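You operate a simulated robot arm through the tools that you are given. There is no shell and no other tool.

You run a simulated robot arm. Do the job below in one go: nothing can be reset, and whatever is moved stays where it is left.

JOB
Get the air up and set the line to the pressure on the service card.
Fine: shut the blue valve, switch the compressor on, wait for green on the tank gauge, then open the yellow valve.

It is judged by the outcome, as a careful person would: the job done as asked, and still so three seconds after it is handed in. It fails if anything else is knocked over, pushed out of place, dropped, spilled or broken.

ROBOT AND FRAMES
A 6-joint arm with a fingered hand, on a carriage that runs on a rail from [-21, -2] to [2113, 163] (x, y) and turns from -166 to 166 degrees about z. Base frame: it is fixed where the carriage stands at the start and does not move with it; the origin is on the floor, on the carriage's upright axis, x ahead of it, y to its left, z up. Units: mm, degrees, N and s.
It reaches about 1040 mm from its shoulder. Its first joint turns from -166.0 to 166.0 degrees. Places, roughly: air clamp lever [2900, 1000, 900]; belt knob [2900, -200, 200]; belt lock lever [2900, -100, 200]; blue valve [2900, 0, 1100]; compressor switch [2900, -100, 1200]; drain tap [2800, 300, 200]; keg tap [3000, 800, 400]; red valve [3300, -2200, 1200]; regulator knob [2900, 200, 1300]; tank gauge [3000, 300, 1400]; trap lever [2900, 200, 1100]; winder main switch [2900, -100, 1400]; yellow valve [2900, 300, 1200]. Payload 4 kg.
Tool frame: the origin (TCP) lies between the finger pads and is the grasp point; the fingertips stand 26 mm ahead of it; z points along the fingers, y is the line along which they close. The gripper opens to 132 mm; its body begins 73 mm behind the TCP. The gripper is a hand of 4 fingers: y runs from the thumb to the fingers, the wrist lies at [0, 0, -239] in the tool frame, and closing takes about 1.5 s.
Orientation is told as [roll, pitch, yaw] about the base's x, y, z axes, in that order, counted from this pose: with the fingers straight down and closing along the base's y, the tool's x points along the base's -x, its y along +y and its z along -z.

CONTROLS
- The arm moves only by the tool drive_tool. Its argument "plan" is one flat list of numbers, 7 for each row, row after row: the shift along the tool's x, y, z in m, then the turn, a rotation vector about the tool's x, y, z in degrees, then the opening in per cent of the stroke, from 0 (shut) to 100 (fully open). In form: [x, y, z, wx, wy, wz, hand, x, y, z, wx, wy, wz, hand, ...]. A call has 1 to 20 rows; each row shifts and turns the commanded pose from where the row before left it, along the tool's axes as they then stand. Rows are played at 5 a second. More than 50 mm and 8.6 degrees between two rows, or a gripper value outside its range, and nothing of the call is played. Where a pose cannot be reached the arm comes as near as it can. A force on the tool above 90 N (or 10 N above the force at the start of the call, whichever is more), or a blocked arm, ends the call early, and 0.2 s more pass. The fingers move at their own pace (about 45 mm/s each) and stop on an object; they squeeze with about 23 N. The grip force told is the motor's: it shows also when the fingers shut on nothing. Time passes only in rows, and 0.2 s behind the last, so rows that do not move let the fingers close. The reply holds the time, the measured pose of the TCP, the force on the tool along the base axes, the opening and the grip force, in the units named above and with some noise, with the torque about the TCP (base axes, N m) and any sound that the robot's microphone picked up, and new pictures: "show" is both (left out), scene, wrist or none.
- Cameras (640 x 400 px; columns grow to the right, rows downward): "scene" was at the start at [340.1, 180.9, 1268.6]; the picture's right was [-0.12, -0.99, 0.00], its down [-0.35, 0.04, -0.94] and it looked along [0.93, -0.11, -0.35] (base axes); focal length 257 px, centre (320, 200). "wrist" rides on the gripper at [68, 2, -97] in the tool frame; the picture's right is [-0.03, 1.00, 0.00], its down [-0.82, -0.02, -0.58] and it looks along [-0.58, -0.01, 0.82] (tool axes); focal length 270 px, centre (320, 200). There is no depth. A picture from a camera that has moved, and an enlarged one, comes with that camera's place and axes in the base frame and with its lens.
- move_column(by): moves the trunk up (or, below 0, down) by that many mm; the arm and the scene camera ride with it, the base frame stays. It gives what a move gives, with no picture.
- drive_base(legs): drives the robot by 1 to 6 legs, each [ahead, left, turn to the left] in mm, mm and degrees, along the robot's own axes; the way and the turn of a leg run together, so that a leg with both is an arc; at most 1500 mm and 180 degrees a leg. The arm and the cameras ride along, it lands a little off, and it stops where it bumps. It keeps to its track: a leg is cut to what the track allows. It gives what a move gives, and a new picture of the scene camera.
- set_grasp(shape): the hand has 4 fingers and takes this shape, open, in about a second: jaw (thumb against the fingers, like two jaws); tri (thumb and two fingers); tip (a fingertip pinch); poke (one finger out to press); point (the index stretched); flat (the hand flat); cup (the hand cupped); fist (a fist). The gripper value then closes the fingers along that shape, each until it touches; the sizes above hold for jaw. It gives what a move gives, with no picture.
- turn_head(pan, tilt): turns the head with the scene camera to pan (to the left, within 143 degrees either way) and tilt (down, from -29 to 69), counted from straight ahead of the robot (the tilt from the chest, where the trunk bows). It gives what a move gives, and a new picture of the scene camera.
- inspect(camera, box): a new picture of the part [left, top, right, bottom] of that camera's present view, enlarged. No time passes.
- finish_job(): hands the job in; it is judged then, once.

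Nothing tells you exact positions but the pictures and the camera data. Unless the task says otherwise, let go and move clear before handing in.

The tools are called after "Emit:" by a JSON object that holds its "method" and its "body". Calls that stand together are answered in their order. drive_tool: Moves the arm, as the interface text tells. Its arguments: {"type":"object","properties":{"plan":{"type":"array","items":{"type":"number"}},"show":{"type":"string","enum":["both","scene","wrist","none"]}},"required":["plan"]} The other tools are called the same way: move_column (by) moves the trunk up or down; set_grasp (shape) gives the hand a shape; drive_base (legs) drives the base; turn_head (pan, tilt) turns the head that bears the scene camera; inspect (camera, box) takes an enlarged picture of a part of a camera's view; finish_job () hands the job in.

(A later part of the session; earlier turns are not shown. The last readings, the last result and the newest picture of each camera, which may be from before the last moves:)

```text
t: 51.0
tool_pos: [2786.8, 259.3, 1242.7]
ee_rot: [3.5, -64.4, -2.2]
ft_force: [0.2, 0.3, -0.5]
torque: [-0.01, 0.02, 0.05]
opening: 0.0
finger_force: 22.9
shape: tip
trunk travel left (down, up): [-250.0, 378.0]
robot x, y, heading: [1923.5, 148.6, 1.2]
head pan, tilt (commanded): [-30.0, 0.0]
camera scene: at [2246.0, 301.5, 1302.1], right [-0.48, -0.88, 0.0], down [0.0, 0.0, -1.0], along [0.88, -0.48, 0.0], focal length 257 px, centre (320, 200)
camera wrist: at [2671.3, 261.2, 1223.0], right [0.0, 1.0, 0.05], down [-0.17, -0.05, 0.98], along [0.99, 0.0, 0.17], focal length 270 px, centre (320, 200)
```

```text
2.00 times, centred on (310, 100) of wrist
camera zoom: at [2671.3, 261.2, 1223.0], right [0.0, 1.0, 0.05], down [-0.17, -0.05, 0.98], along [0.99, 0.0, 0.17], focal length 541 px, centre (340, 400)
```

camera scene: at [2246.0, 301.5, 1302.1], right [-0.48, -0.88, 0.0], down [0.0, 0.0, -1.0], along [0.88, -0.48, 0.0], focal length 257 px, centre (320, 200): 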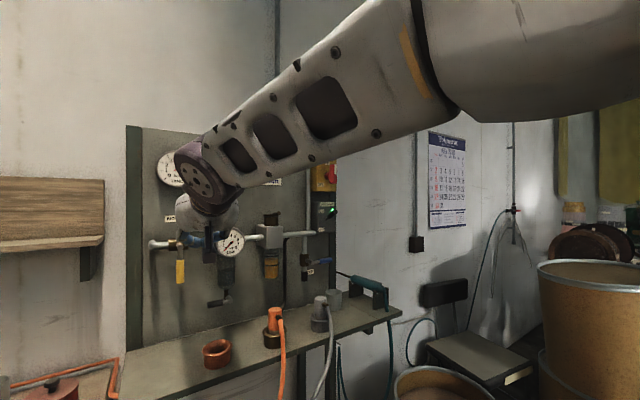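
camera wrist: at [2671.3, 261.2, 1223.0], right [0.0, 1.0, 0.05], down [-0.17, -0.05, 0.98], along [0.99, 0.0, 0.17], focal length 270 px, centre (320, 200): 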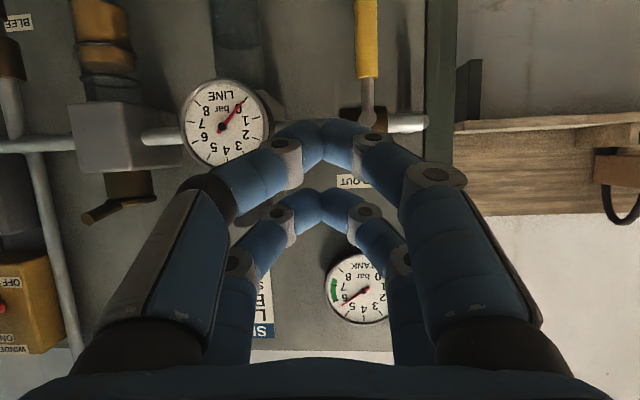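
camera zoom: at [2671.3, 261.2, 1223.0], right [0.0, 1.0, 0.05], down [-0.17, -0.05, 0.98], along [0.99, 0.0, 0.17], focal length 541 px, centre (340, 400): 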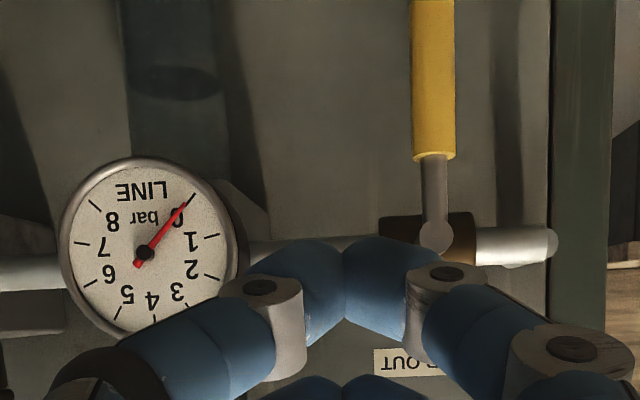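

The tank is at about 5.6 bar and green starts at 6. I'll lower to just right of the yellow handle and wait for green before touching it.

Emit:
{"method": "drive_tool", "body": {"plan": [0.0285, 0, 0.0184, 0, 0, 0, 0, 0.0285, 0, 0.0184, 0, 0, 0, 0, 0.0285, 0, 0.0184, 0, 0, 0, 0], "show": "wrist"}}

Emit:
{"method": "inspect", "body": {"camera": "wrist", "box": [220, 60, 460, 260]}}

Emit:
{"method": "inspect", "body": {"camera": "scene", "box": [130, 140, 250, 320]}}

```text
t: 51.8
tool_pos: [2798.4, 261.8, 1141.6]
ee_rot: [3.3, -64.4, -2.1]
ft_force: [0.1, 0.8, 0.0]
torque: [-0.01, 0.01, -0.02]
opening: 0.0
finger_force: 22.6
shape: tip
trunk travel left (down, up): [-250.0, 378.0]
robot x, y, heading: [1922.3, 150.6, 1.4]
head pan, tilt (commanded): [-30.0, 0.0]
camera wrist: at [2683.7, 263.0, 1122.0], right [0.0, 1.0, 0.05], down [-0.17, -0.05, 0.98], along [0.99, 0.0, 0.17], focal length 270 px, centre (320, 200)
```

wrist: 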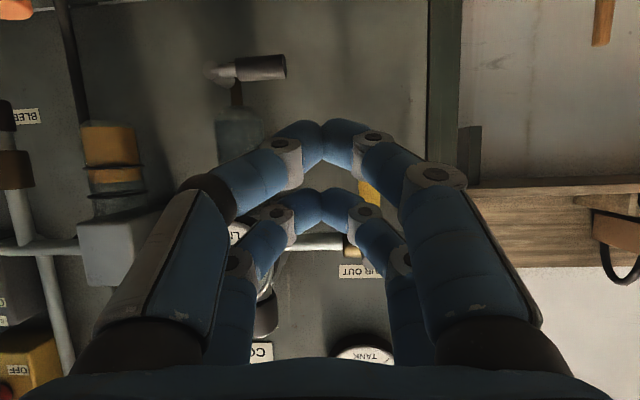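

```text
2.00 times, centred on (340, 160) of wrist
camera zoom: at [2683.7, 263.0, 1122.0], right [0.0, 1.0, 0.05], down [-0.17, -0.05, 0.98], along [0.99, 0.0, 0.17], focal length 541 px, centre (280, 280)
```

zoom: 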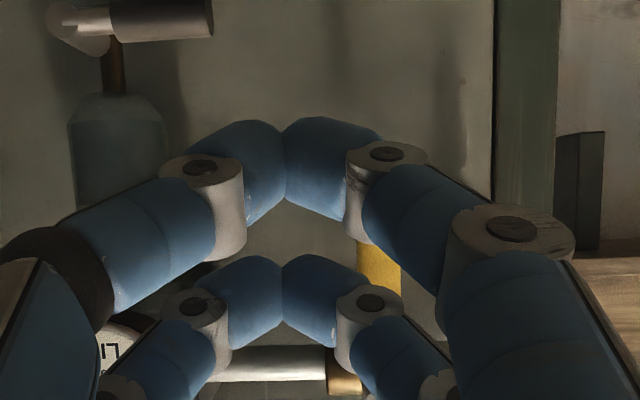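

```text
2.22 times, centred on (190, 230) of scene
camera zoom: at [2245.8, 301.7, 1302.1], right [-0.48, -0.88, 0.0], down [0.0, 0.0, -1.0], along [0.88, -0.48, 0.0], focal length 571 px, centre (609, 133)
```

zoom: 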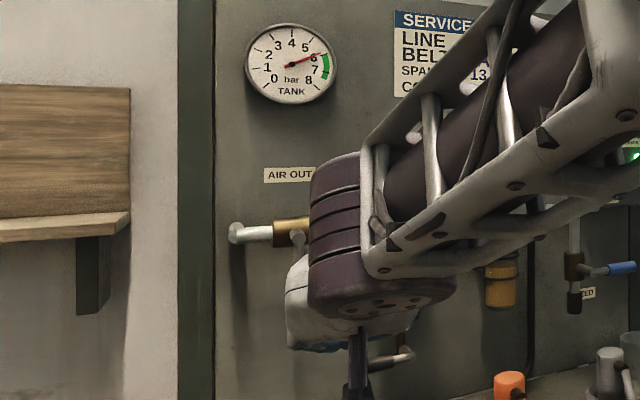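

The tank is at about 5.8 bar on the scene camera. I'll insert the fingertips to the right of the yellow handle without touching it, and keep waiting.

Emit:
{"method": "drive_tool", "body": {"plan": [-0.0075, -0.001, 0.0157, 0, 0, 0, 0, -0.0075, 0, 0.0157, 0, 0, 0, 0, -0.0075, 0, 0.0157, 0, 0, 0, 0], "show": "wrist"}}

Emit:
{"method": "inspect", "body": {"camera": "wrist", "box": [220, 60, 460, 260]}}

Emit:
{"method": "inspect", "body": {"camera": "scene", "box": [130, 130, 250, 220]}}

```text
t: 52.5
tool_pos: [2851.8, 263.0, 1141.1]
ee_rot: [3.4, -64.6, -2.2]
ft_force: [-0.3, -0.7, -0.2]
torque: [0.03, -0.03, 0.01]
opening: 0.0
finger_force: 23.0
shape: tip
trunk travel left (down, up): [-250.0, 378.0]
robot x, y, heading: [1923.1, 152.4, 0.9]
head pan, tilt (commanded): [-30.0, 0.0]
camera wrist: at [2735.6, 263.6, 1121.2], right [0.0, 1.0, 0.05], down [-0.17, -0.05, 0.98], along [0.99, -0.01, 0.17], focal length 270 px, centre (320, 200)
```

wrist: 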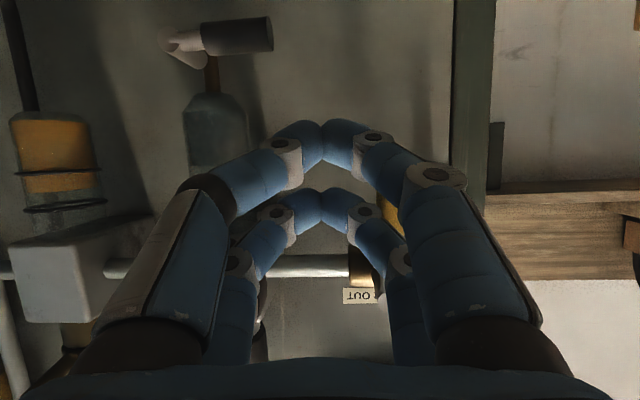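

```text
2.00 times, centred on (340, 160) of wrist
camera zoom: at [2735.6, 263.6, 1121.2], right [0.0, 1.0, 0.05], down [-0.17, -0.05, 0.98], along [0.99, -0.01, 0.17], focal length 541 px, centre (280, 280)
```

zoom: 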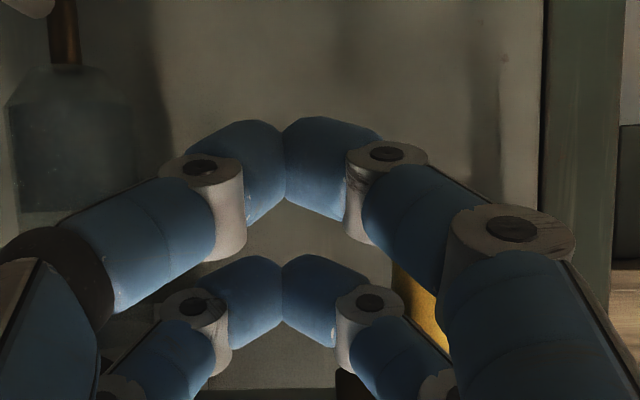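

```text
4.44 times, centred on (190, 175) of scene
camera zoom: at [2245.9, 301.7, 1302.1], right [-0.48, -0.88, 0.0], down [0.0, 0.0, -1.0], along [0.88, -0.48, 0.0], focal length 1142 px, centre (898, 311)
```

zoom: 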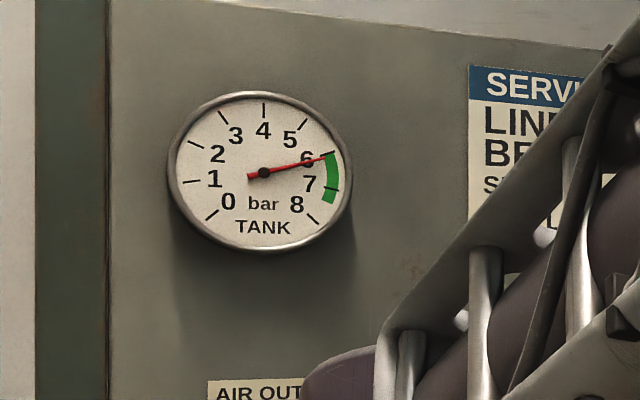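

The needle is just entering green. I'll wait a moment to be well inside it.

Emit:
{"method": "drive_tool", "body": {"plan": [0, 0, 0, 0, 0, 0, 0, 0, 0, 0, 0, 0, 0, 0, 0, 0, 0, 0, 0, 0, 0, 0, 0, 0, 0, 0, 0, 0, 0, 0, 0, 0, 0, 0, 0, 0, 0, 0, 0, 0, 0, 0], "show": "none"}}

Emit:
{"method": "inspect", "body": {"camera": "scene", "box": [130, 130, 250, 220]}}

```text
t: 54.0
tool_pos: [2851.7, 262.7, 1141.6]
ee_rot: [3.3, -64.5, -2.3]
ft_force: [0.2, 0.0, -0.1]
torque: [-0.01, 0.01, 0.0]
opening: 0.3
finger_force: 23.0
shape: tip
trunk travel left (down, up): [-250.0, 378.0]
robot x, y, heading: [1923.0, 145.0, 0.9]
head pan, tilt (commanded): [-30.0, 0.0]
```

```text
4.44 times, centred on (190, 175) of scene
camera zoom: at [2246.0, 301.7, 1302.1], right [-0.48, -0.88, 0.0], down [0.0, 0.0, -1.0], along [0.88, -0.48, 0.0], focal length 1142 px, centre (898, 311)
```

zoom: 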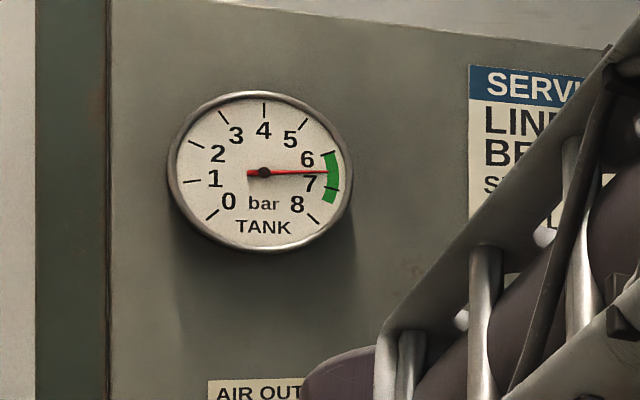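

The tank is well in the green at about 6.5 bar. Now I'll push the yellow handle left gently and watch the force.

Emit:
{"method": "drive_tool", "body": {"plan": [0, 0.004, 0, 0, 0, 0, 0, 0, 0.004, 0, 0, 0, 0, 0, 0, 0.004, 0, 0, 0, 0, 0, 0, 0.004, 0, 0, 0, 0, 0], "show": "none"}}

Emit:
{"method": "inspect", "body": {"camera": "wrist", "box": [220, 60, 460, 260]}}

```text
t: 55.0
tool_pos: [2851.7, 277.2, 1141.0]
ee_rot: [3.2, -64.4, -2.1]
ft_force: [-1.4, -0.6, 0.4]
torque: [0.02, -0.02, -0.01]
opening: 0.0
finger_force: 23.1
shape: tip
trunk travel left (down, up): [-250.0, 378.0]
robot x, y, heading: [1922.2, 147.8, 1.4]
head pan, tilt (commanded): [-30.0, 0.0]
```

```text
2.00 times, centred on (340, 160) of wrist
camera zoom: at [2736.1, 279.3, 1121.3], right [0.0, 1.0, 0.05], down [-0.17, -0.05, 0.98], along [0.99, -0.01, 0.17], focal length 541 px, centre (280, 280)
```

zoom: 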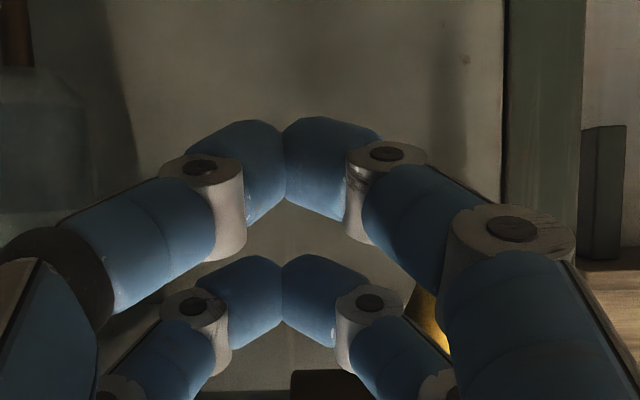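

The yellow handle is following the fingers to the left with almost no force. I'll continue along its arc.

Emit:
{"method": "drive_tool", "body": {"plan": [0, 0.008, 0, 0, 0, 0, 0, 0, 0.007, 0, 0, 0, 0, 0, -0.0009, 0.007, -0.0004, 0, 0, 0, 0, -0.0018, 0.007, -0.0009, 0, 0, 0, 0, -0.0027, 0.007, -0.0013, 0, 0, 0, 0, -0.0036, 0.006, -0.0017, 0, 0, 0, 0], "show": "wrist"}}

Emit:
{"method": "inspect", "body": {"camera": "wrist", "box": [220, 60, 460, 260]}}

Emit:
{"method": "inspect", "body": {"camera": "scene", "box": [130, 130, 250, 320]}}

```text
t: 56.4
tool_pos: [2851.1, 320.1, 1152.7]
ee_rot: [3.4, -64.5, -2.3]
ft_force: [-1.4, -1.7, -0.7]
torque: [0.0, -0.04, 0.01]
opening: 0.0
finger_force: 23.1
shape: tip
trunk travel left (down, up): [-250.0, 378.0]
robot x, y, heading: [1921.2, 146.8, 0.9]
head pan, tilt (commanded): [-30.0, 0.0]
camera wrist: at [2735.7, 320.9, 1132.6], right [0.0, 1.0, 0.05], down [-0.17, -0.05, 0.98], along [0.99, -0.01, 0.17], focal length 270 px, centre (320, 200)
```

wrist: 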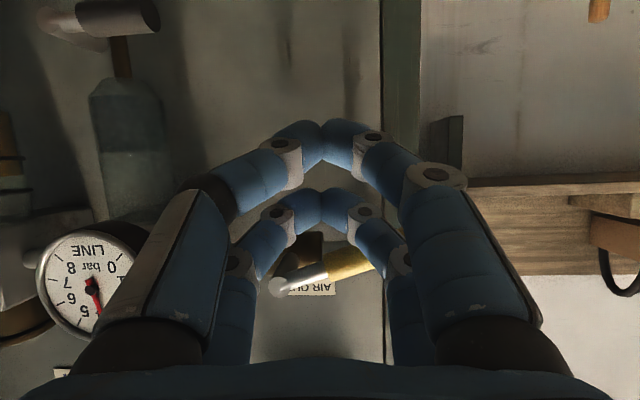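

```text
2.00 times, centred on (340, 160) of wrist
camera zoom: at [2735.7, 320.9, 1132.6], right [0.0, 1.0, 0.05], down [-0.17, -0.05, 0.98], along [0.99, -0.01, 0.17], focal length 541 px, centre (280, 280)
```

zoom: 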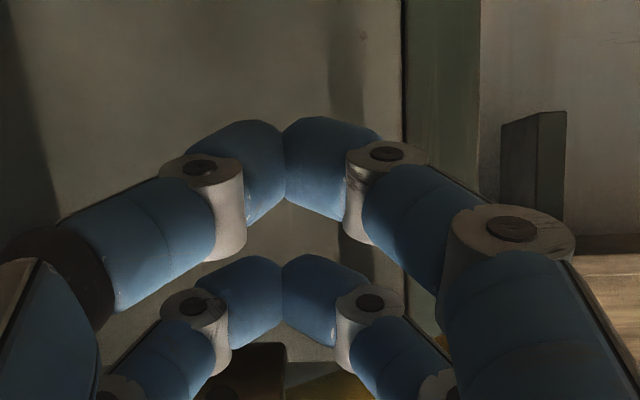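

```text
2.11 times, centred on (190, 225) of scene
camera zoom: at [2245.9, 301.7, 1302.1], right [-0.48, -0.88, 0.0], down [0.0, 0.0, -1.0], along [0.88, -0.48, 0.0], focal length 541 px, centre (594, 147)
```

zoom: 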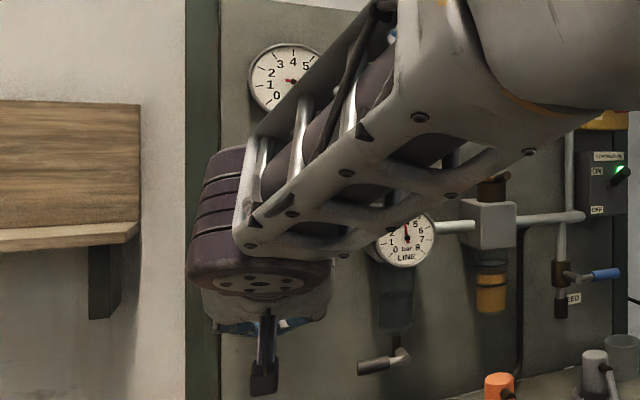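

Air is now in the line, with the line gauge around 4 bar. The yellow handle is at about 70–75°, so I'll complete its turn.

Emit:
{"method": "drive_tool", "body": {"plan": [-0.0045, 0.005, -0.0022, 0, 0, 0, 0, -0.0045, 0.004, -0.0022, 0, 0, 0, 0, -0.0045, 0.003, -0.0022, 0, 0, 0, 0, -0.0045, 0.002, -0.0022, 0, 0, 0, 0, -0.0045, 0.001, -0.0022, 0, 0, 0, 0], "show": "wrist"}}

Emit:
{"method": "inspect", "body": {"camera": "wrist", "box": [200, 180, 440, 340]}}

```text
t: 57.5
tool_pos: [2850.8, 334.0, 1172.2]
ee_rot: [3.0, -63.9, -2.0]
ft_force: [-8.1, -4.1, -29.1]
torque: [-0.53, 0.17, 0.12]
opening: 0.0
finger_force: 23.0
shape: tip
trunk travel left (down, up): [-250.0, 378.0]
robot x, y, heading: [1924.1, 148.4, 1.5]
head pan, tilt (commanded): [-30.0, 0.0]
camera wrist: at [2735.1, 335.5, 1154.0], right [0.0, 1.0, 0.05], down [-0.16, -0.04, 0.99], along [0.99, -0.01, 0.16], focal length 270 px, centre (320, 200)
```

wrist: 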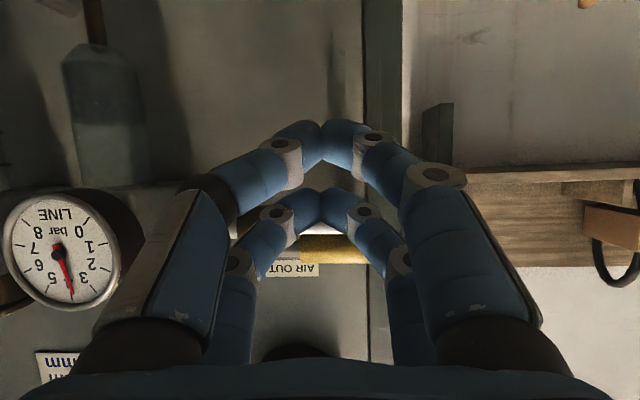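

```text
2.50 times, centred on (320, 260) of wrist
camera zoom: at [2735.1, 335.5, 1154.0], right [0.0, 1.0, 0.05], down [-0.16, -0.04, 0.99], along [0.99, -0.01, 0.16], focal length 676 px, centre (320, 50)
```

zoom: 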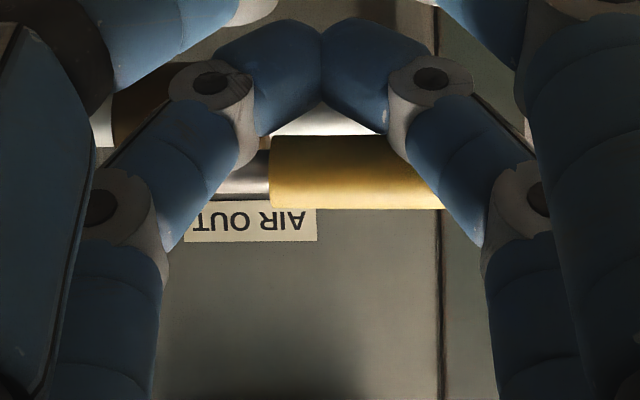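

The yellow valve is fully open at its stop, and the line gauge shows about 4 bar. I'll lower slightly, back out, and re-pitch the hand to about 45° for the regulator knob.

Emit:
{"method": "drive_tool", "body": {"plan": [0.0108, 0, 0.0052, 0, 0, 0, 0, 0.0165, 0, -0.0345, 0, 0, 0, 0, 0.0165, 0, -0.0345, 0, 0, 0, 0, 0.0165, 0, -0.0345, 0, 0, 0, 0, 0, 0, 0, 0, 7, 0, 0, 0, 0, 0, 0, 7, 0, 0, 0, 0, 0, 0, 7, 0, 0], "show": "both"}}

Emit:
{"method": "inspect", "body": {"camera": "scene", "box": [130, 130, 250, 320]}}

Emit:
{"method": "inspect", "body": {"camera": "wrist", "box": [0, 60, 200, 260]}}

```text
t: 59.1
tool_pos: [2734.7, 332.2, 1165.5]
ee_rot: [2.0, -43.3, -0.4]
ft_force: [0.3, 0.1, 0.7]
torque: [0.02, -0.02, 0.0]
opening: 0.0
finger_force: 23.0
shape: tip
trunk travel left (down, up): [-250.0, 378.0]
robot x, y, heading: [1923.2, 147.7, 1.4]
head pan, tilt (commanded): [-30.0, 0.0]
camera scene: at [2245.9, 301.7, 1302.1], right [-0.48, -0.88, 0.0], down [0.0, 0.0, -1.0], along [0.88, -0.48, 0.0], focal length 257 px, centre (320, 200)
camera wrist: at [2620.2, 332.8, 1189.0], right [0.0, 1.0, 0.04], down [0.2, -0.04, 0.98], along [0.98, 0.0, -0.2], focal length 270 px, centre (320, 200)
```

scene: 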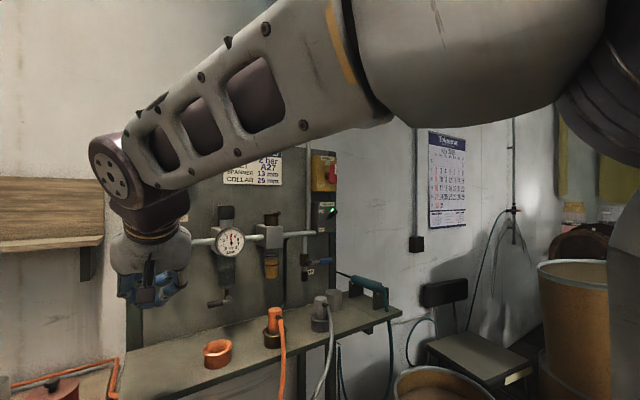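
wrist: 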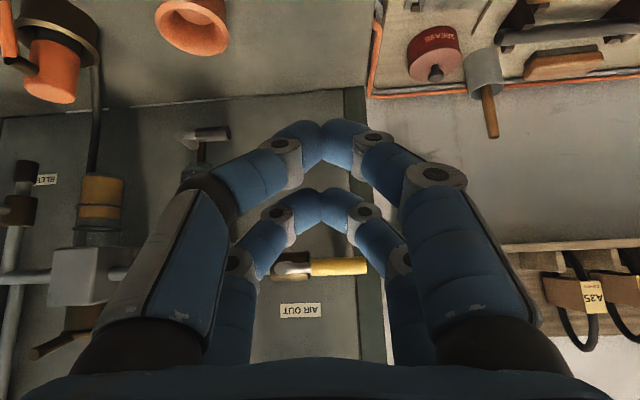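

```text
2.11 times, centred on (190, 225) of scene
camera zoom: at [2245.9, 301.7, 1302.1], right [-0.48, -0.88, 0.0], down [0.0, 0.0, -1.0], along [0.88, -0.48, 0.0], focal length 541 px, centre (594, 147)
```

zoom: 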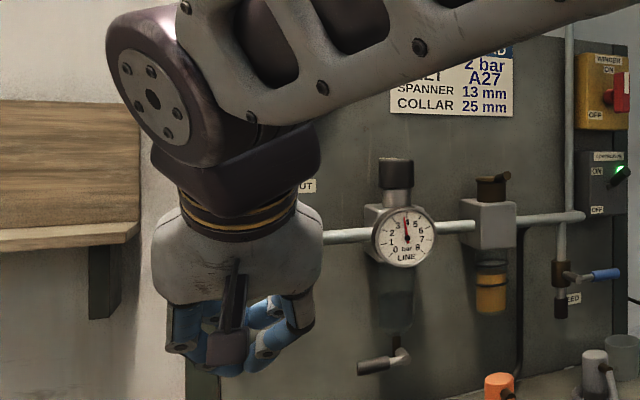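

```text
2.00 times, centred on (100, 160) of wrist
camera zoom: at [2620.2, 332.8, 1189.0], right [0.0, 1.0, 0.04], down [0.2, -0.04, 0.98], along [0.98, 0.0, -0.2], focal length 541 px, centre (760, 280)
```

zoom: 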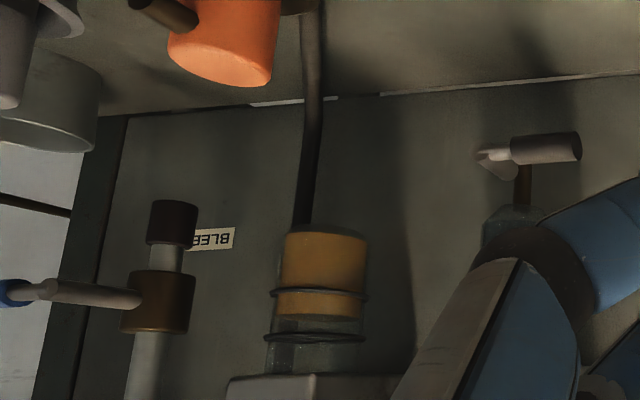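

The line gauge reads just under 4 bar and has to come down to 2. I'll move the hand up in front of the regulator knob and take the open jaw shape.

Emit:
{"method": "drive_tool", "body": {"plan": [-0.032, -0.0222, -0.0113, 0, 0, 0, 0, -0.032, -0.0222, -0.0113, 0, 0, 0, 0, -0.032, -0.0222, -0.0113, 0, 0, 0, 0, -0.032, -0.0222, -0.0113, 0, 0, 0, 0, -0.032, -0.0222, -0.0113, 0, 0, 0, 0, -0.032, -0.0222, -0.0113, 0, 0, 0, 0], "show": "none"}}

Emit:
{"method": "set_grasp", "body": {"shape": "jaw"}}

Emit:
{"method": "drive_tool", "body": {"plan": [0, 0, 0, 0, 0, 0, 70, 0, 0, 0, 0, 0, 0, 70, 0, 0, 0, 0, 0, 0, 70], "show": "both"}}

Emit:
{"method": "inspect", "body": {"camera": "wrist", "box": [200, 60, 440, 300]}}

Emit:
{"method": "inspect", "body": {"camera": "scene", "box": [150, 130, 290, 290]}}

```text
t: 60.5
tool_pos: [2827.5, 196.7, 1343.4]
ee_rot: [1.9, -43.5, -0.5]
ft_force: [-0.3, 0.0, -0.8]
torque: [-0.01, -0.01, 0.02]
opening: 0.2
finger_force: 22.7
shape: tip
trunk travel left (down, up): [-250.0, 378.0]
robot x, y, heading: [1922.3, 147.9, 1.3]
head pan, tilt (commanded): [-30.0, 0.0]
```

```text
t: 61.5
tool_pos: [2828.1, 197.2, 1342.6]
ee_rot: [2.0, -43.4, -0.6]
ft_force: [-0.7, 0.3, -0.4]
torque: [0.02, -0.03, 0.02]
opening: 131.8
finger_force: 0.0
shape: jaw
trunk travel left (down, up): [-250.0, 378.0]
robot x, y, heading: [1922.6, 147.1, 0.9]
head pan, tilt (commanded): [-30.0, 0.0]
```

```text
t: 62.2
tool_pos: [2828.3, 197.4, 1343.1]
ee_rot: [1.9, -43.5, -0.6]
ft_force: [-1.0, -0.4, 0.6]
torque: [0.01, -0.01, -0.01]
opening: 92.7
finger_force: 0.1
shape: jaw
trunk travel left (down, up): [-250.0, 378.0]
robot x, y, heading: [1924.3, 150.5, 0.9]
head pan, tilt (commanded): [-30.0, 0.0]
camera scene: at [2246.0, 301.7, 1302.1], right [-0.48, -0.88, 0.0], down [0.0, 0.0, -1.0], along [0.88, -0.48, 0.0], focal length 257 px, centre (320, 200)
camera wrist: at [2713.0, 196.4, 1366.9], right [0.0, 1.0, 0.04], down [0.19, -0.04, 0.98], along [0.98, 0.0, -0.19], focal length 270 px, centre (320, 200)
```

scene: 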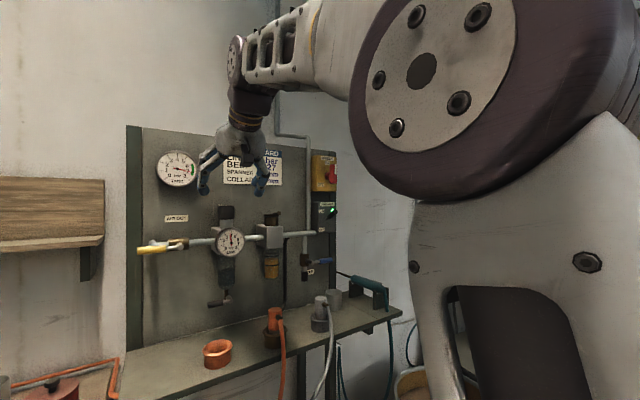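
wrist: 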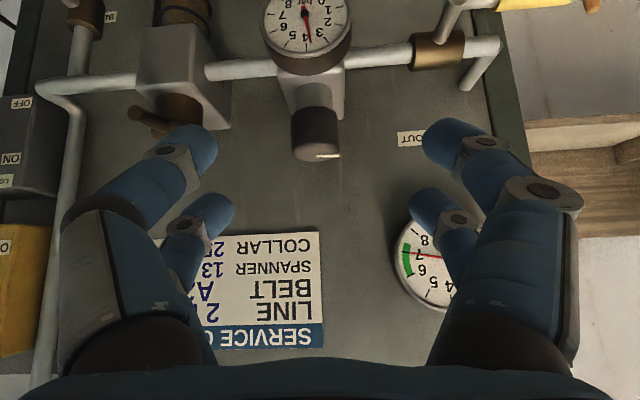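

```text
1.67 times, centred on (320, 180) of wrist
camera zoom: at [2713.0, 196.4, 1366.9], right [0.0, 1.0, 0.04], down [0.19, -0.04, 0.98], along [0.98, 0.0, -0.19], focal length 450 px, centre (320, 233)
```

zoom: 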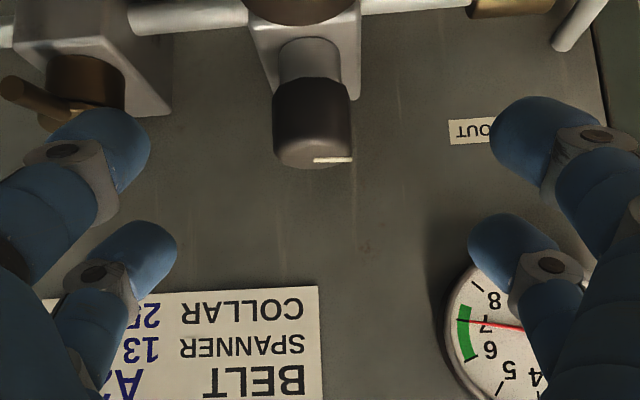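

```text
2.50 times, centred on (220, 210) of scene
camera zoom: at [2246.0, 301.7, 1302.1], right [-0.48, -0.88, 0.0], down [0.0, 0.0, -1.0], along [0.88, -0.48, 0.0], focal length 642 px, centre (570, 175)
```

zoom: 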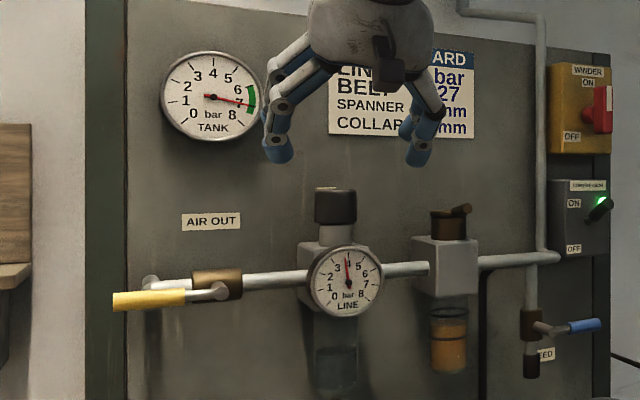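

The tank holds at about 7 bar in the green and the line is at about 4. The knob axis is at about (2915, 196), z 1256–1285, with a white index mark on its top. I'll pitch a bit steeper and yaw the hand to its clockwise side first, to have turning range counter-clockwise.

Emit:
{"method": "drive_tool", "body": {"plan": [0, 0, 0, 0, 8.5, 0, 70, 0, 0.012, 0, 4.6, 0, 6.55, 70, 0, 0.012, 0, 4.6, 0, 6.55, 70, 0, 0.012, 0, 4.6, 0, 6.55, 70], "show": "both"}}

Emit:
{"method": "inspect", "body": {"camera": "wrist", "box": [200, 60, 440, 300]}}

```text
t: 63.2
tool_pos: [2832.0, 232.1, 1345.2]
ee_rot: [1.7, -34.5, -24.3]
ft_force: [-1.0, 0.3, -0.7]
torque: [0.03, 0.0, 0.03]
opening: 92.6
finger_force: 0.1
shape: jaw
trunk travel left (down, up): [-250.0, 378.0]
robot x, y, heading: [1920.9, 146.2, 1.3]
head pan, tilt (commanded): [-30.0, 0.0]
camera scene: at [2245.8, 301.5, 1302.1], right [-0.48, -0.88, 0.0], down [0.0, 0.0, -1.0], along [0.88, -0.48, 0.0], focal length 257 px, centre (320, 200)
camera wrist: at [2732.7, 276.8, 1386.0], right [0.42, 0.91, 0.04], down [0.3, -0.18, 0.94], along [0.86, -0.38, -0.35], focal length 270 px, centre (320, 200)
```

scene: 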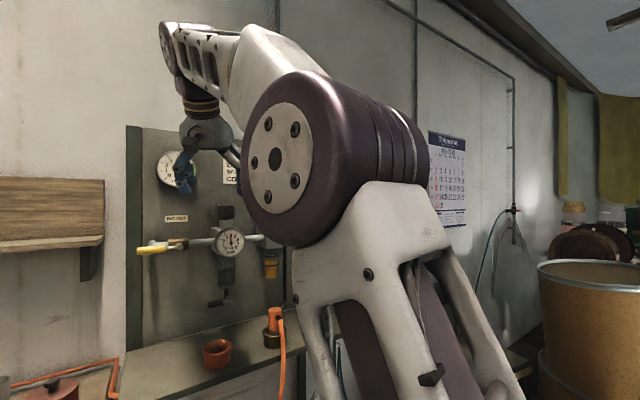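
wrist: 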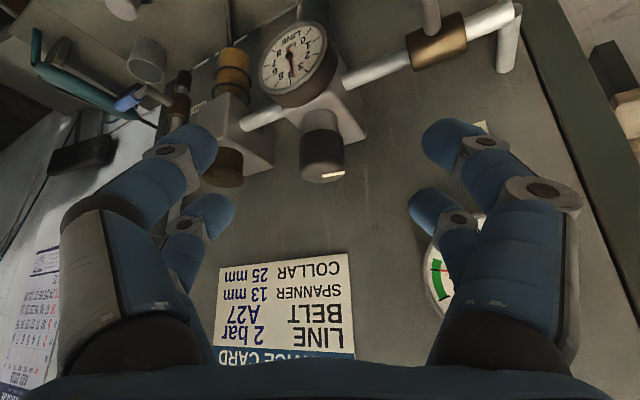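

```text
1.67 times, centred on (320, 180) of wrist
camera zoom: at [2732.7, 276.8, 1386.0], right [0.42, 0.91, 0.04], down [0.3, -0.18, 0.94], along [0.86, -0.38, -0.35], focal length 450 px, centre (320, 233)
```

zoom: 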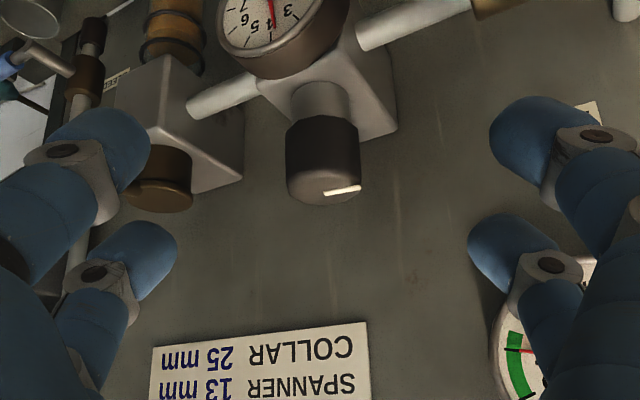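

The knob is centred between the open fingers. I'll approach until the fingertips straddle it.

Emit:
{"method": "drive_tool", "body": {"plan": [-0.0106, 0.0007, 0.0332, 0, 0, 0, 62, -0.0106, 0.0007, 0.0332, 0, 0, 0, 62, -0.0105, 0.0006, 0.0332, 0, 0, 0, 62], "show": "both"}}

Emit:
{"method": "inspect", "body": {"camera": "wrist", "box": [200, 60, 440, 300]}}

Emit:
{"method": "inspect", "body": {"camera": "scene", "box": [150, 130, 290, 290]}}

```text
t: 64.0
tool_pos: [2912.2, 203.4, 1280.9]
ee_rot: [1.6, -34.4, -24.1]
ft_force: [-1.0, 0.2, 0.4]
torque: [0.04, 0.01, 0.01]
opening: 82.4
finger_force: 0.0
shape: jaw
trunk travel left (down, up): [-250.0, 378.0]
robot x, y, heading: [1923.8, 145.5, 1.0]
head pan, tilt (commanded): [-30.0, 0.0]
camera scene: at [2245.7, 301.8, 1302.1], right [-0.48, -0.88, 0.0], down [0.0, 0.0, -1.0], along [0.88, -0.48, 0.0], focal length 257 px, centre (320, 200)
camera wrist: at [2811.4, 248.1, 1321.6], right [0.41, 0.91, 0.04], down [0.3, -0.18, 0.94], along [0.86, -0.38, -0.35], focal length 270 px, centre (320, 200)
```

scene: 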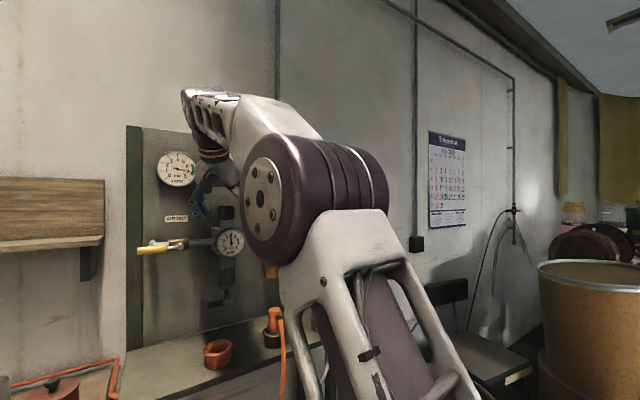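
wrist: 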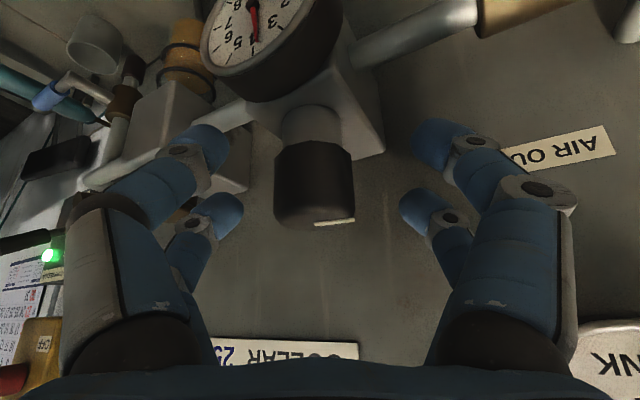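

```text
1.67 times, centred on (320, 180) of wrist
camera zoom: at [2811.4, 248.1, 1321.6], right [0.41, 0.91, 0.04], down [0.3, -0.18, 0.94], along [0.86, -0.38, -0.35], focal length 450 px, centre (320, 233)
```

zoom: 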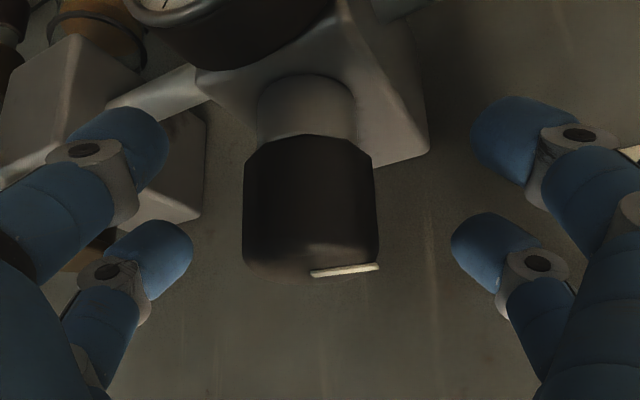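

```text
2.50 times, centred on (220, 210) of scene
camera zoom: at [2245.7, 301.8, 1302.1], right [-0.48, -0.88, 0.0], down [0.0, 0.0, -1.0], along [0.88, -0.48, 0.0], focal length 642 px, centre (570, 175)
```

zoom: 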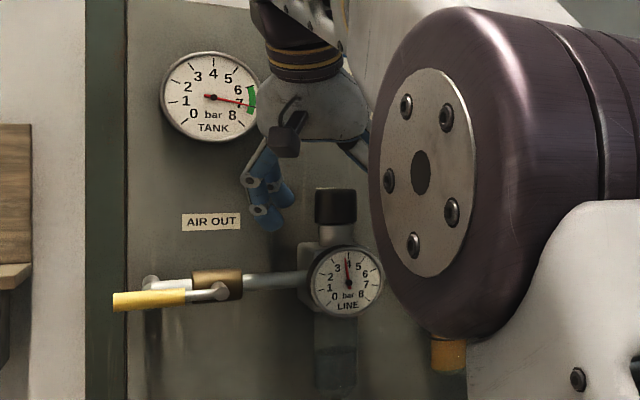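

The fingers straddle the knob well. Closing on it now.

Emit:
{"method": "drive_tool", "body": {"plan": [0, -0.002, 0, 0, 0, 0, 0, 0, 0, 0, 0, 0, 0, 0, 0, 0, 0, 0, 0, 0, 0, 0, 0, 0, 0, 0, 0, 0, 0, 0, 0, 0, 0, 0, 0, 0, 0, 0, 0, 0, 0, 0], "show": "none"}}

Emit:
{"method": "inspect", "body": {"camera": "wrist", "box": [200, 60, 440, 300]}}

Emit:
{"method": "inspect", "body": {"camera": "scene", "box": [150, 130, 290, 290]}}

```text
t: 65.5
tool_pos: [2911.1, 201.8, 1278.0]
ee_rot: [1.5, -34.4, -24.1]
ft_force: [2.0, -0.2, -2.9]
torque: [0.05, 0.14, 0.01]
opening: 21.2
finger_force: 23.0
shape: jaw
trunk travel left (down, up): [-250.0, 378.0]
robot x, y, heading: [1927.3, 149.0, 1.4]
head pan, tilt (commanded): [-30.0, 0.0]
```

```text
1.67 times, centred on (320, 180) of wrist
camera zoom: at [2810.9, 246.1, 1320.6], right [0.41, 0.91, 0.04], down [0.3, -0.17, 0.94], along [0.86, -0.38, -0.35], focal length 450 px, centre (320, 233)
```

zoom: 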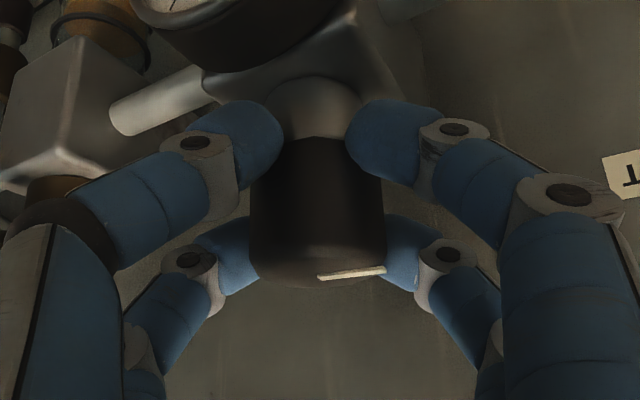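

```text
2.50 times, centred on (220, 210) of scene
camera zoom: at [2246.2, 301.7, 1302.0], right [-0.48, -0.88, 0.0], down [0.0, 0.0, -1.0], along [0.88, -0.48, 0.0], focal length 642 px, centre (570, 175)
```

zoom: 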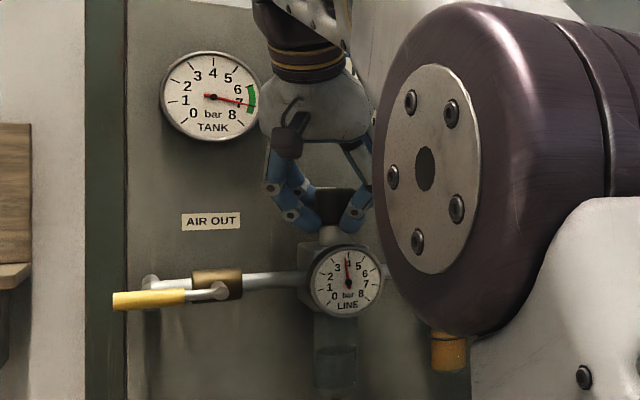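

The grip is on. I'll turn the knob counter-clockwise (seen from above) by about 24° and watch the line gauge.

Emit:
{"method": "drive_tool", "body": {"plan": [0, -0.0007, 0, -2.26, 0, -3.3, 0, 0, -0.0007, 0, -2.26, 0, -3.3, 0, 0, -0.0007, 0, -2.26, 0, -3.3, 0, 0, -0.0007, 0, -2.26, 0, -3.3, 0, 0, -0.0007, 0, -2.26, 0, -3.3, 0, 0, -0.0007, 0, -2.26, 0, -3.3, 0], "show": "none"}}

Emit:
{"method": "inspect", "body": {"camera": "wrist", "box": [200, 60, 440, 300]}}

Emit:
{"method": "inspect", "body": {"camera": "scene", "box": [150, 130, 290, 290]}}

```text
t: 66.8
tool_pos: [2909.7, 196.5, 1279.5]
ee_rot: [1.4, -34.9, 0.2]
ft_force: [5.7, -2.8, -10.4]
torque: [0.02, 0.29, -0.02]
opening: 21.1
finger_force: 23.0
shape: jaw
trunk travel left (down, up): [-250.0, 378.0]
robot x, y, heading: [1922.0, 147.7, 1.1]
head pan, tilt (commanded): [-30.0, 0.0]
```

```text
1.67 times, centred on (320, 180) of wrist
camera zoom: at [2799.5, 196.0, 1320.1], right [0.01, 1.0, 0.03], down [0.34, -0.03, 0.94], along [0.94, 0.01, -0.34], focal length 450 px, centre (320, 233)
```

zoom: 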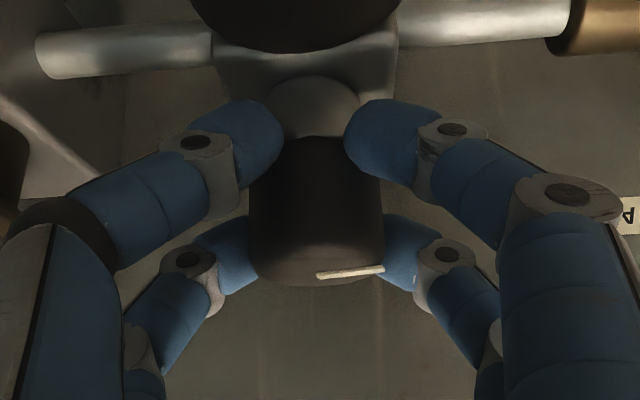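

```text
2.50 times, centred on (220, 210) of scene
camera zoom: at [2246.7, 301.6, 1301.8], right [-0.48, -0.88, 0.0], down [0.0, 0.0, -1.0], along [0.88, -0.48, 0.0], focal length 642 px, centre (570, 175)
```

zoom: 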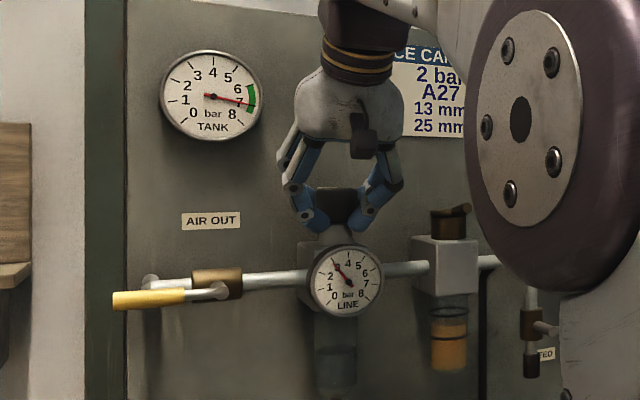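

Counter-clockwise lowers the pressure, and the knob turned with the hand. I'll read the gauge precisely.

Emit:
{"method": "inspect", "body": {"camera": "scene", "box": [205, 218, 255, 268]}}

```text
8.00 times, centred on (230, 243) of scene
camera zoom: at [2246.7, 301.6, 1301.8], right [-0.48, -0.88, 0.0], down [0.0, 0.0, -1.0], along [0.88, -0.48, 0.0], focal length 2055 px, centre (1040, -144)
```

zoom: 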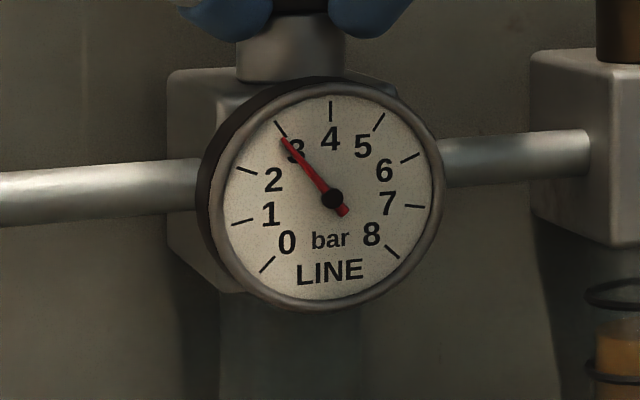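

It reads about 2.9 bar, so 24° is worth about 1 bar. I'll turn about 20° more and read again.

Emit:
{"method": "drive_tool", "body": {"plan": [0, -0.0005, 0, -2.26, 0, -3.3, 0, 0, -0.0005, 0, -2.26, 0, -3.3, 0, 0, -0.0005, 0, -2.26, 0, -3.3, 0, 0, -0.0005, 0, -2.26, 0, -3.3, 0, 0, -0.0005, 0, -2.26, 0, -3.3, 0], "show": "none"}}

Emit:
{"method": "inspect", "body": {"camera": "scene", "box": [205, 218, 255, 268]}}

Emit:
{"method": "inspect", "body": {"camera": "wrist", "box": [200, 60, 440, 300]}}

```text
t: 68.0
tool_pos: [2909.8, 192.6, 1278.9]
ee_rot: [1.1, -35.3, 20.0]
ft_force: [-3.4, -15.5, -13.0]
torque: [-0.36, 0.44, -0.2]
opening: 21.1
finger_force: 23.3
shape: jaw
trunk travel left (down, up): [-250.0, 378.0]
robot x, y, heading: [1925.9, 150.3, 1.3]
head pan, tilt (commanded): [-30.0, 0.0]
```

```text
8.00 times, centred on (230, 243) of scene
camera zoom: at [2246.4, 300.9, 1302.0], right [-0.48, -0.88, 0.0], down [0.0, 0.0, -1.0], along [0.88, -0.48, 0.0], focal length 2055 px, centre (1040, -144)
```

zoom: 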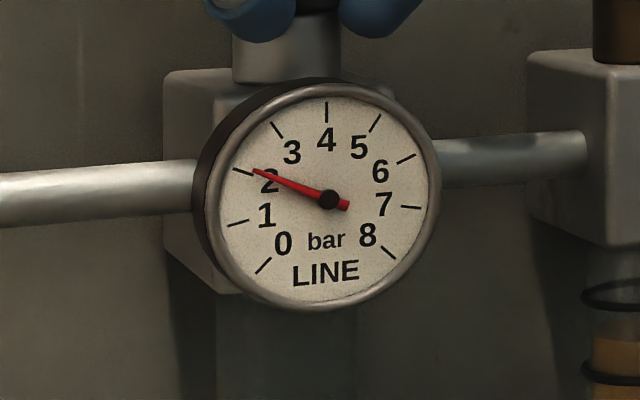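

```text
1.67 times, centred on (320, 180) of wrist
camera zoom: at [2806.2, 155.3, 1319.4], right [-0.33, 0.94, 0.03], down [0.32, 0.08, 0.94], along [0.88, 0.33, -0.33], focal length 450 px, centre (320, 233)
```

zoom: 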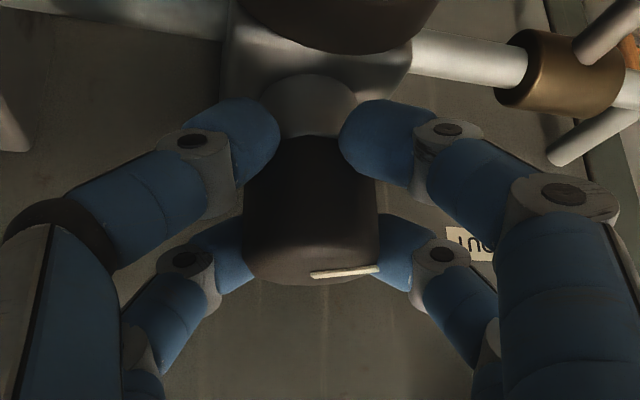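

Emit:
{"method": "inspect", "body": {"camera": "scene", "box": [218, 230, 242, 254]}}

Emit:
{"method": "inspect", "body": {"camera": "wrist", "box": [220, 0, 440, 120]}}

```text
16.00 times, centred on (230, 242) of scene
camera zoom: at [2246.4, 300.9, 1302.0], right [-0.48, -0.88, 0.0], down [0.0, 0.0, -1.0], along [0.88, -0.48, 0.0], focal length 4110 px, centre (1760, -472)
```

zoom: 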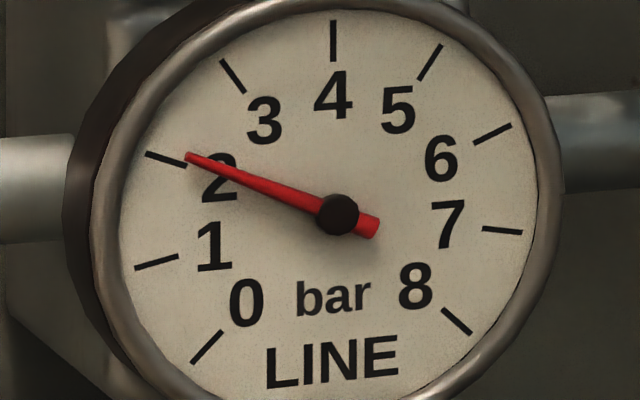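

```text
2.91 times, centred on (330, 60) of wrist
camera zoom: at [2806.2, 155.3, 1319.4], right [-0.33, 0.94, 0.03], down [0.32, 0.08, 0.94], along [0.88, 0.33, -0.33], focal length 786 px, centre (291, 607)
```

zoom: 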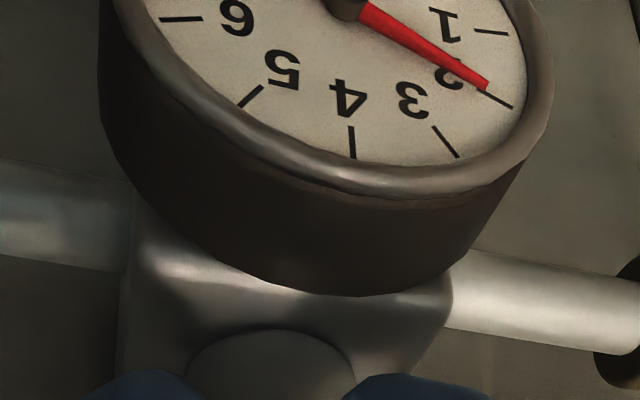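

By careful geometry the needle is at about 2.1 bar. I'll turn about 2.5° more and let it settle.

Emit:
{"method": "drive_tool", "body": {"plan": [0, -0.0002, 0, -1.36, 0, -2.0, 0, 0, 0, 0, 0, 0, 0, 0, 0, 0, 0, 0, 0, 0, 0, 0, 0, 0, 0, 0, 0, 0], "show": "none"}}

Emit:
{"method": "inspect", "body": {"camera": "scene", "box": [218, 230, 242, 254]}}

```text
t: 69.0
tool_pos: [2910.8, 193.3, 1278.9]
ee_rot: [1.1, -35.3, 22.6]
ft_force: [-9.5, -21.1, -17.2]
torque: [-0.48, 0.59, -0.23]
opening: 21.5
finger_force: 22.7
shape: jaw
trunk travel left (down, up): [-250.0, 378.0]
robot x, y, heading: [1923.6, 148.7, 1.1]
head pan, tilt (commanded): [-30.0, 0.0]
```

```text
16.00 times, centred on (230, 242) of scene
camera zoom: at [2246.3, 300.7, 1302.1], right [-0.48, -0.88, 0.0], down [0.0, 0.0, -1.0], along [0.88, -0.48, 0.0], focal length 4110 px, centre (1760, -472)
```

zoom: 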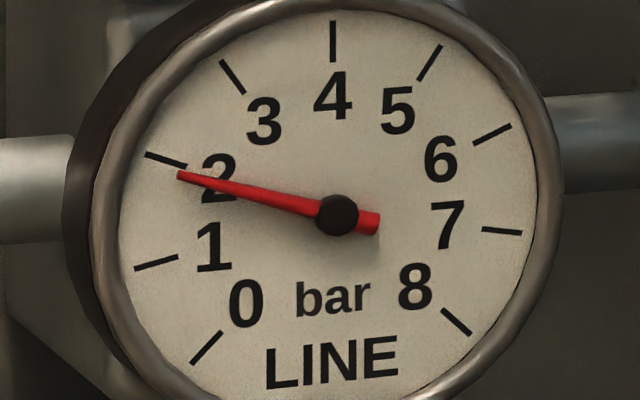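

It now reads about 1.9 bar, so the gauge lags a little. I'll wait and see whether it has settled.

Emit:
{"method": "drive_tool", "body": {"plan": [0, 0, 0, 0, 0, 0, 0, 0, 0, 0, 0, 0, 0, 0, 0, 0, 0, 0, 0, 0, 0, 0, 0, 0, 0, 0, 0, 0, 0, 0, 0, 0, 0, 0, 0], "show": "none"}}

Emit:
{"method": "inspect", "body": {"camera": "scene", "box": [218, 230, 242, 254]}}

```text
t: 70.2
tool_pos: [2910.2, 192.8, 1279.3]
ee_rot: [1.1, -35.3, 22.5]
ft_force: [-11.9, -22.8, -20.8]
torque: [-0.48, 0.66, -0.25]
opening: 21.0
finger_force: 22.6
shape: jaw
trunk travel left (down, up): [-250.0, 378.0]
robot x, y, heading: [1923.5, 146.0, 1.1]
head pan, tilt (commanded): [-30.0, 0.0]
```

```text
16.00 times, centred on (230, 242) of scene
camera zoom: at [2246.2, 300.7, 1302.1], right [-0.48, -0.88, 0.0], down [0.0, 0.0, -1.0], along [0.88, -0.48, 0.0], focal length 4110 px, centre (1760, -472)
```

zoom: 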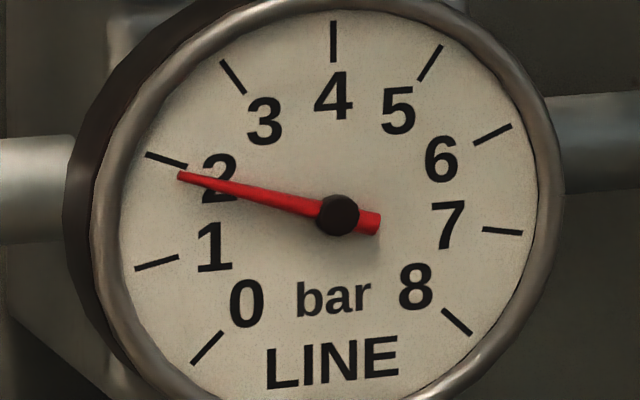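

It has settled at about 1.9 bar. By the overall rate (about 0.044 bar per degree) I'll turn back about 2.6° clockwise.

Emit:
{"method": "drive_tool", "body": {"plan": [0, 0.0002, 0, 1.47, 0, 2.15, 0, 0, 0, 0, 0, 0, 0, 0, 0, 0, 0, 0, 0, 0, 0, 0, 0, 0, 0, 0, 0, 0, 0, 0, 0, 0, 0, 0, 0, 0, 0, 0, 0, 0, 0, 0, 0, 0, 0, 0, 0, 0, 0], "show": "none"}}

Emit:
{"method": "inspect", "body": {"camera": "scene", "box": [218, 230, 242, 254]}}

```text
t: 71.8
tool_pos: [2909.6, 194.1, 1279.7]
ee_rot: [1.2, -35.3, 19.9]
ft_force: [-14.9, -15.1, -19.0]
torque: [-0.38, 0.66, -0.14]
opening: 20.9
finger_force: 23.0
shape: jaw
trunk travel left (down, up): [-250.0, 378.0]
robot x, y, heading: [1926.0, 147.4, 1.1]
head pan, tilt (commanded): [-30.0, 0.0]
```

```text
16.00 times, centred on (230, 242) of scene
camera zoom: at [2246.1, 301.1, 1302.1], right [-0.48, -0.88, 0.0], down [0.0, 0.0, -1.0], along [0.88, -0.48, 0.0], focal length 4110 px, centre (1760, -472)
```

zoom: 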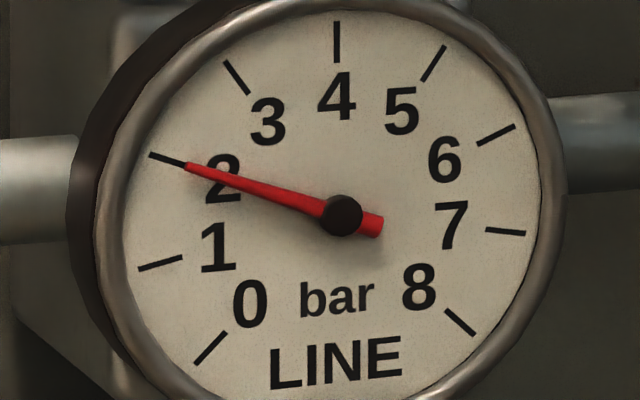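

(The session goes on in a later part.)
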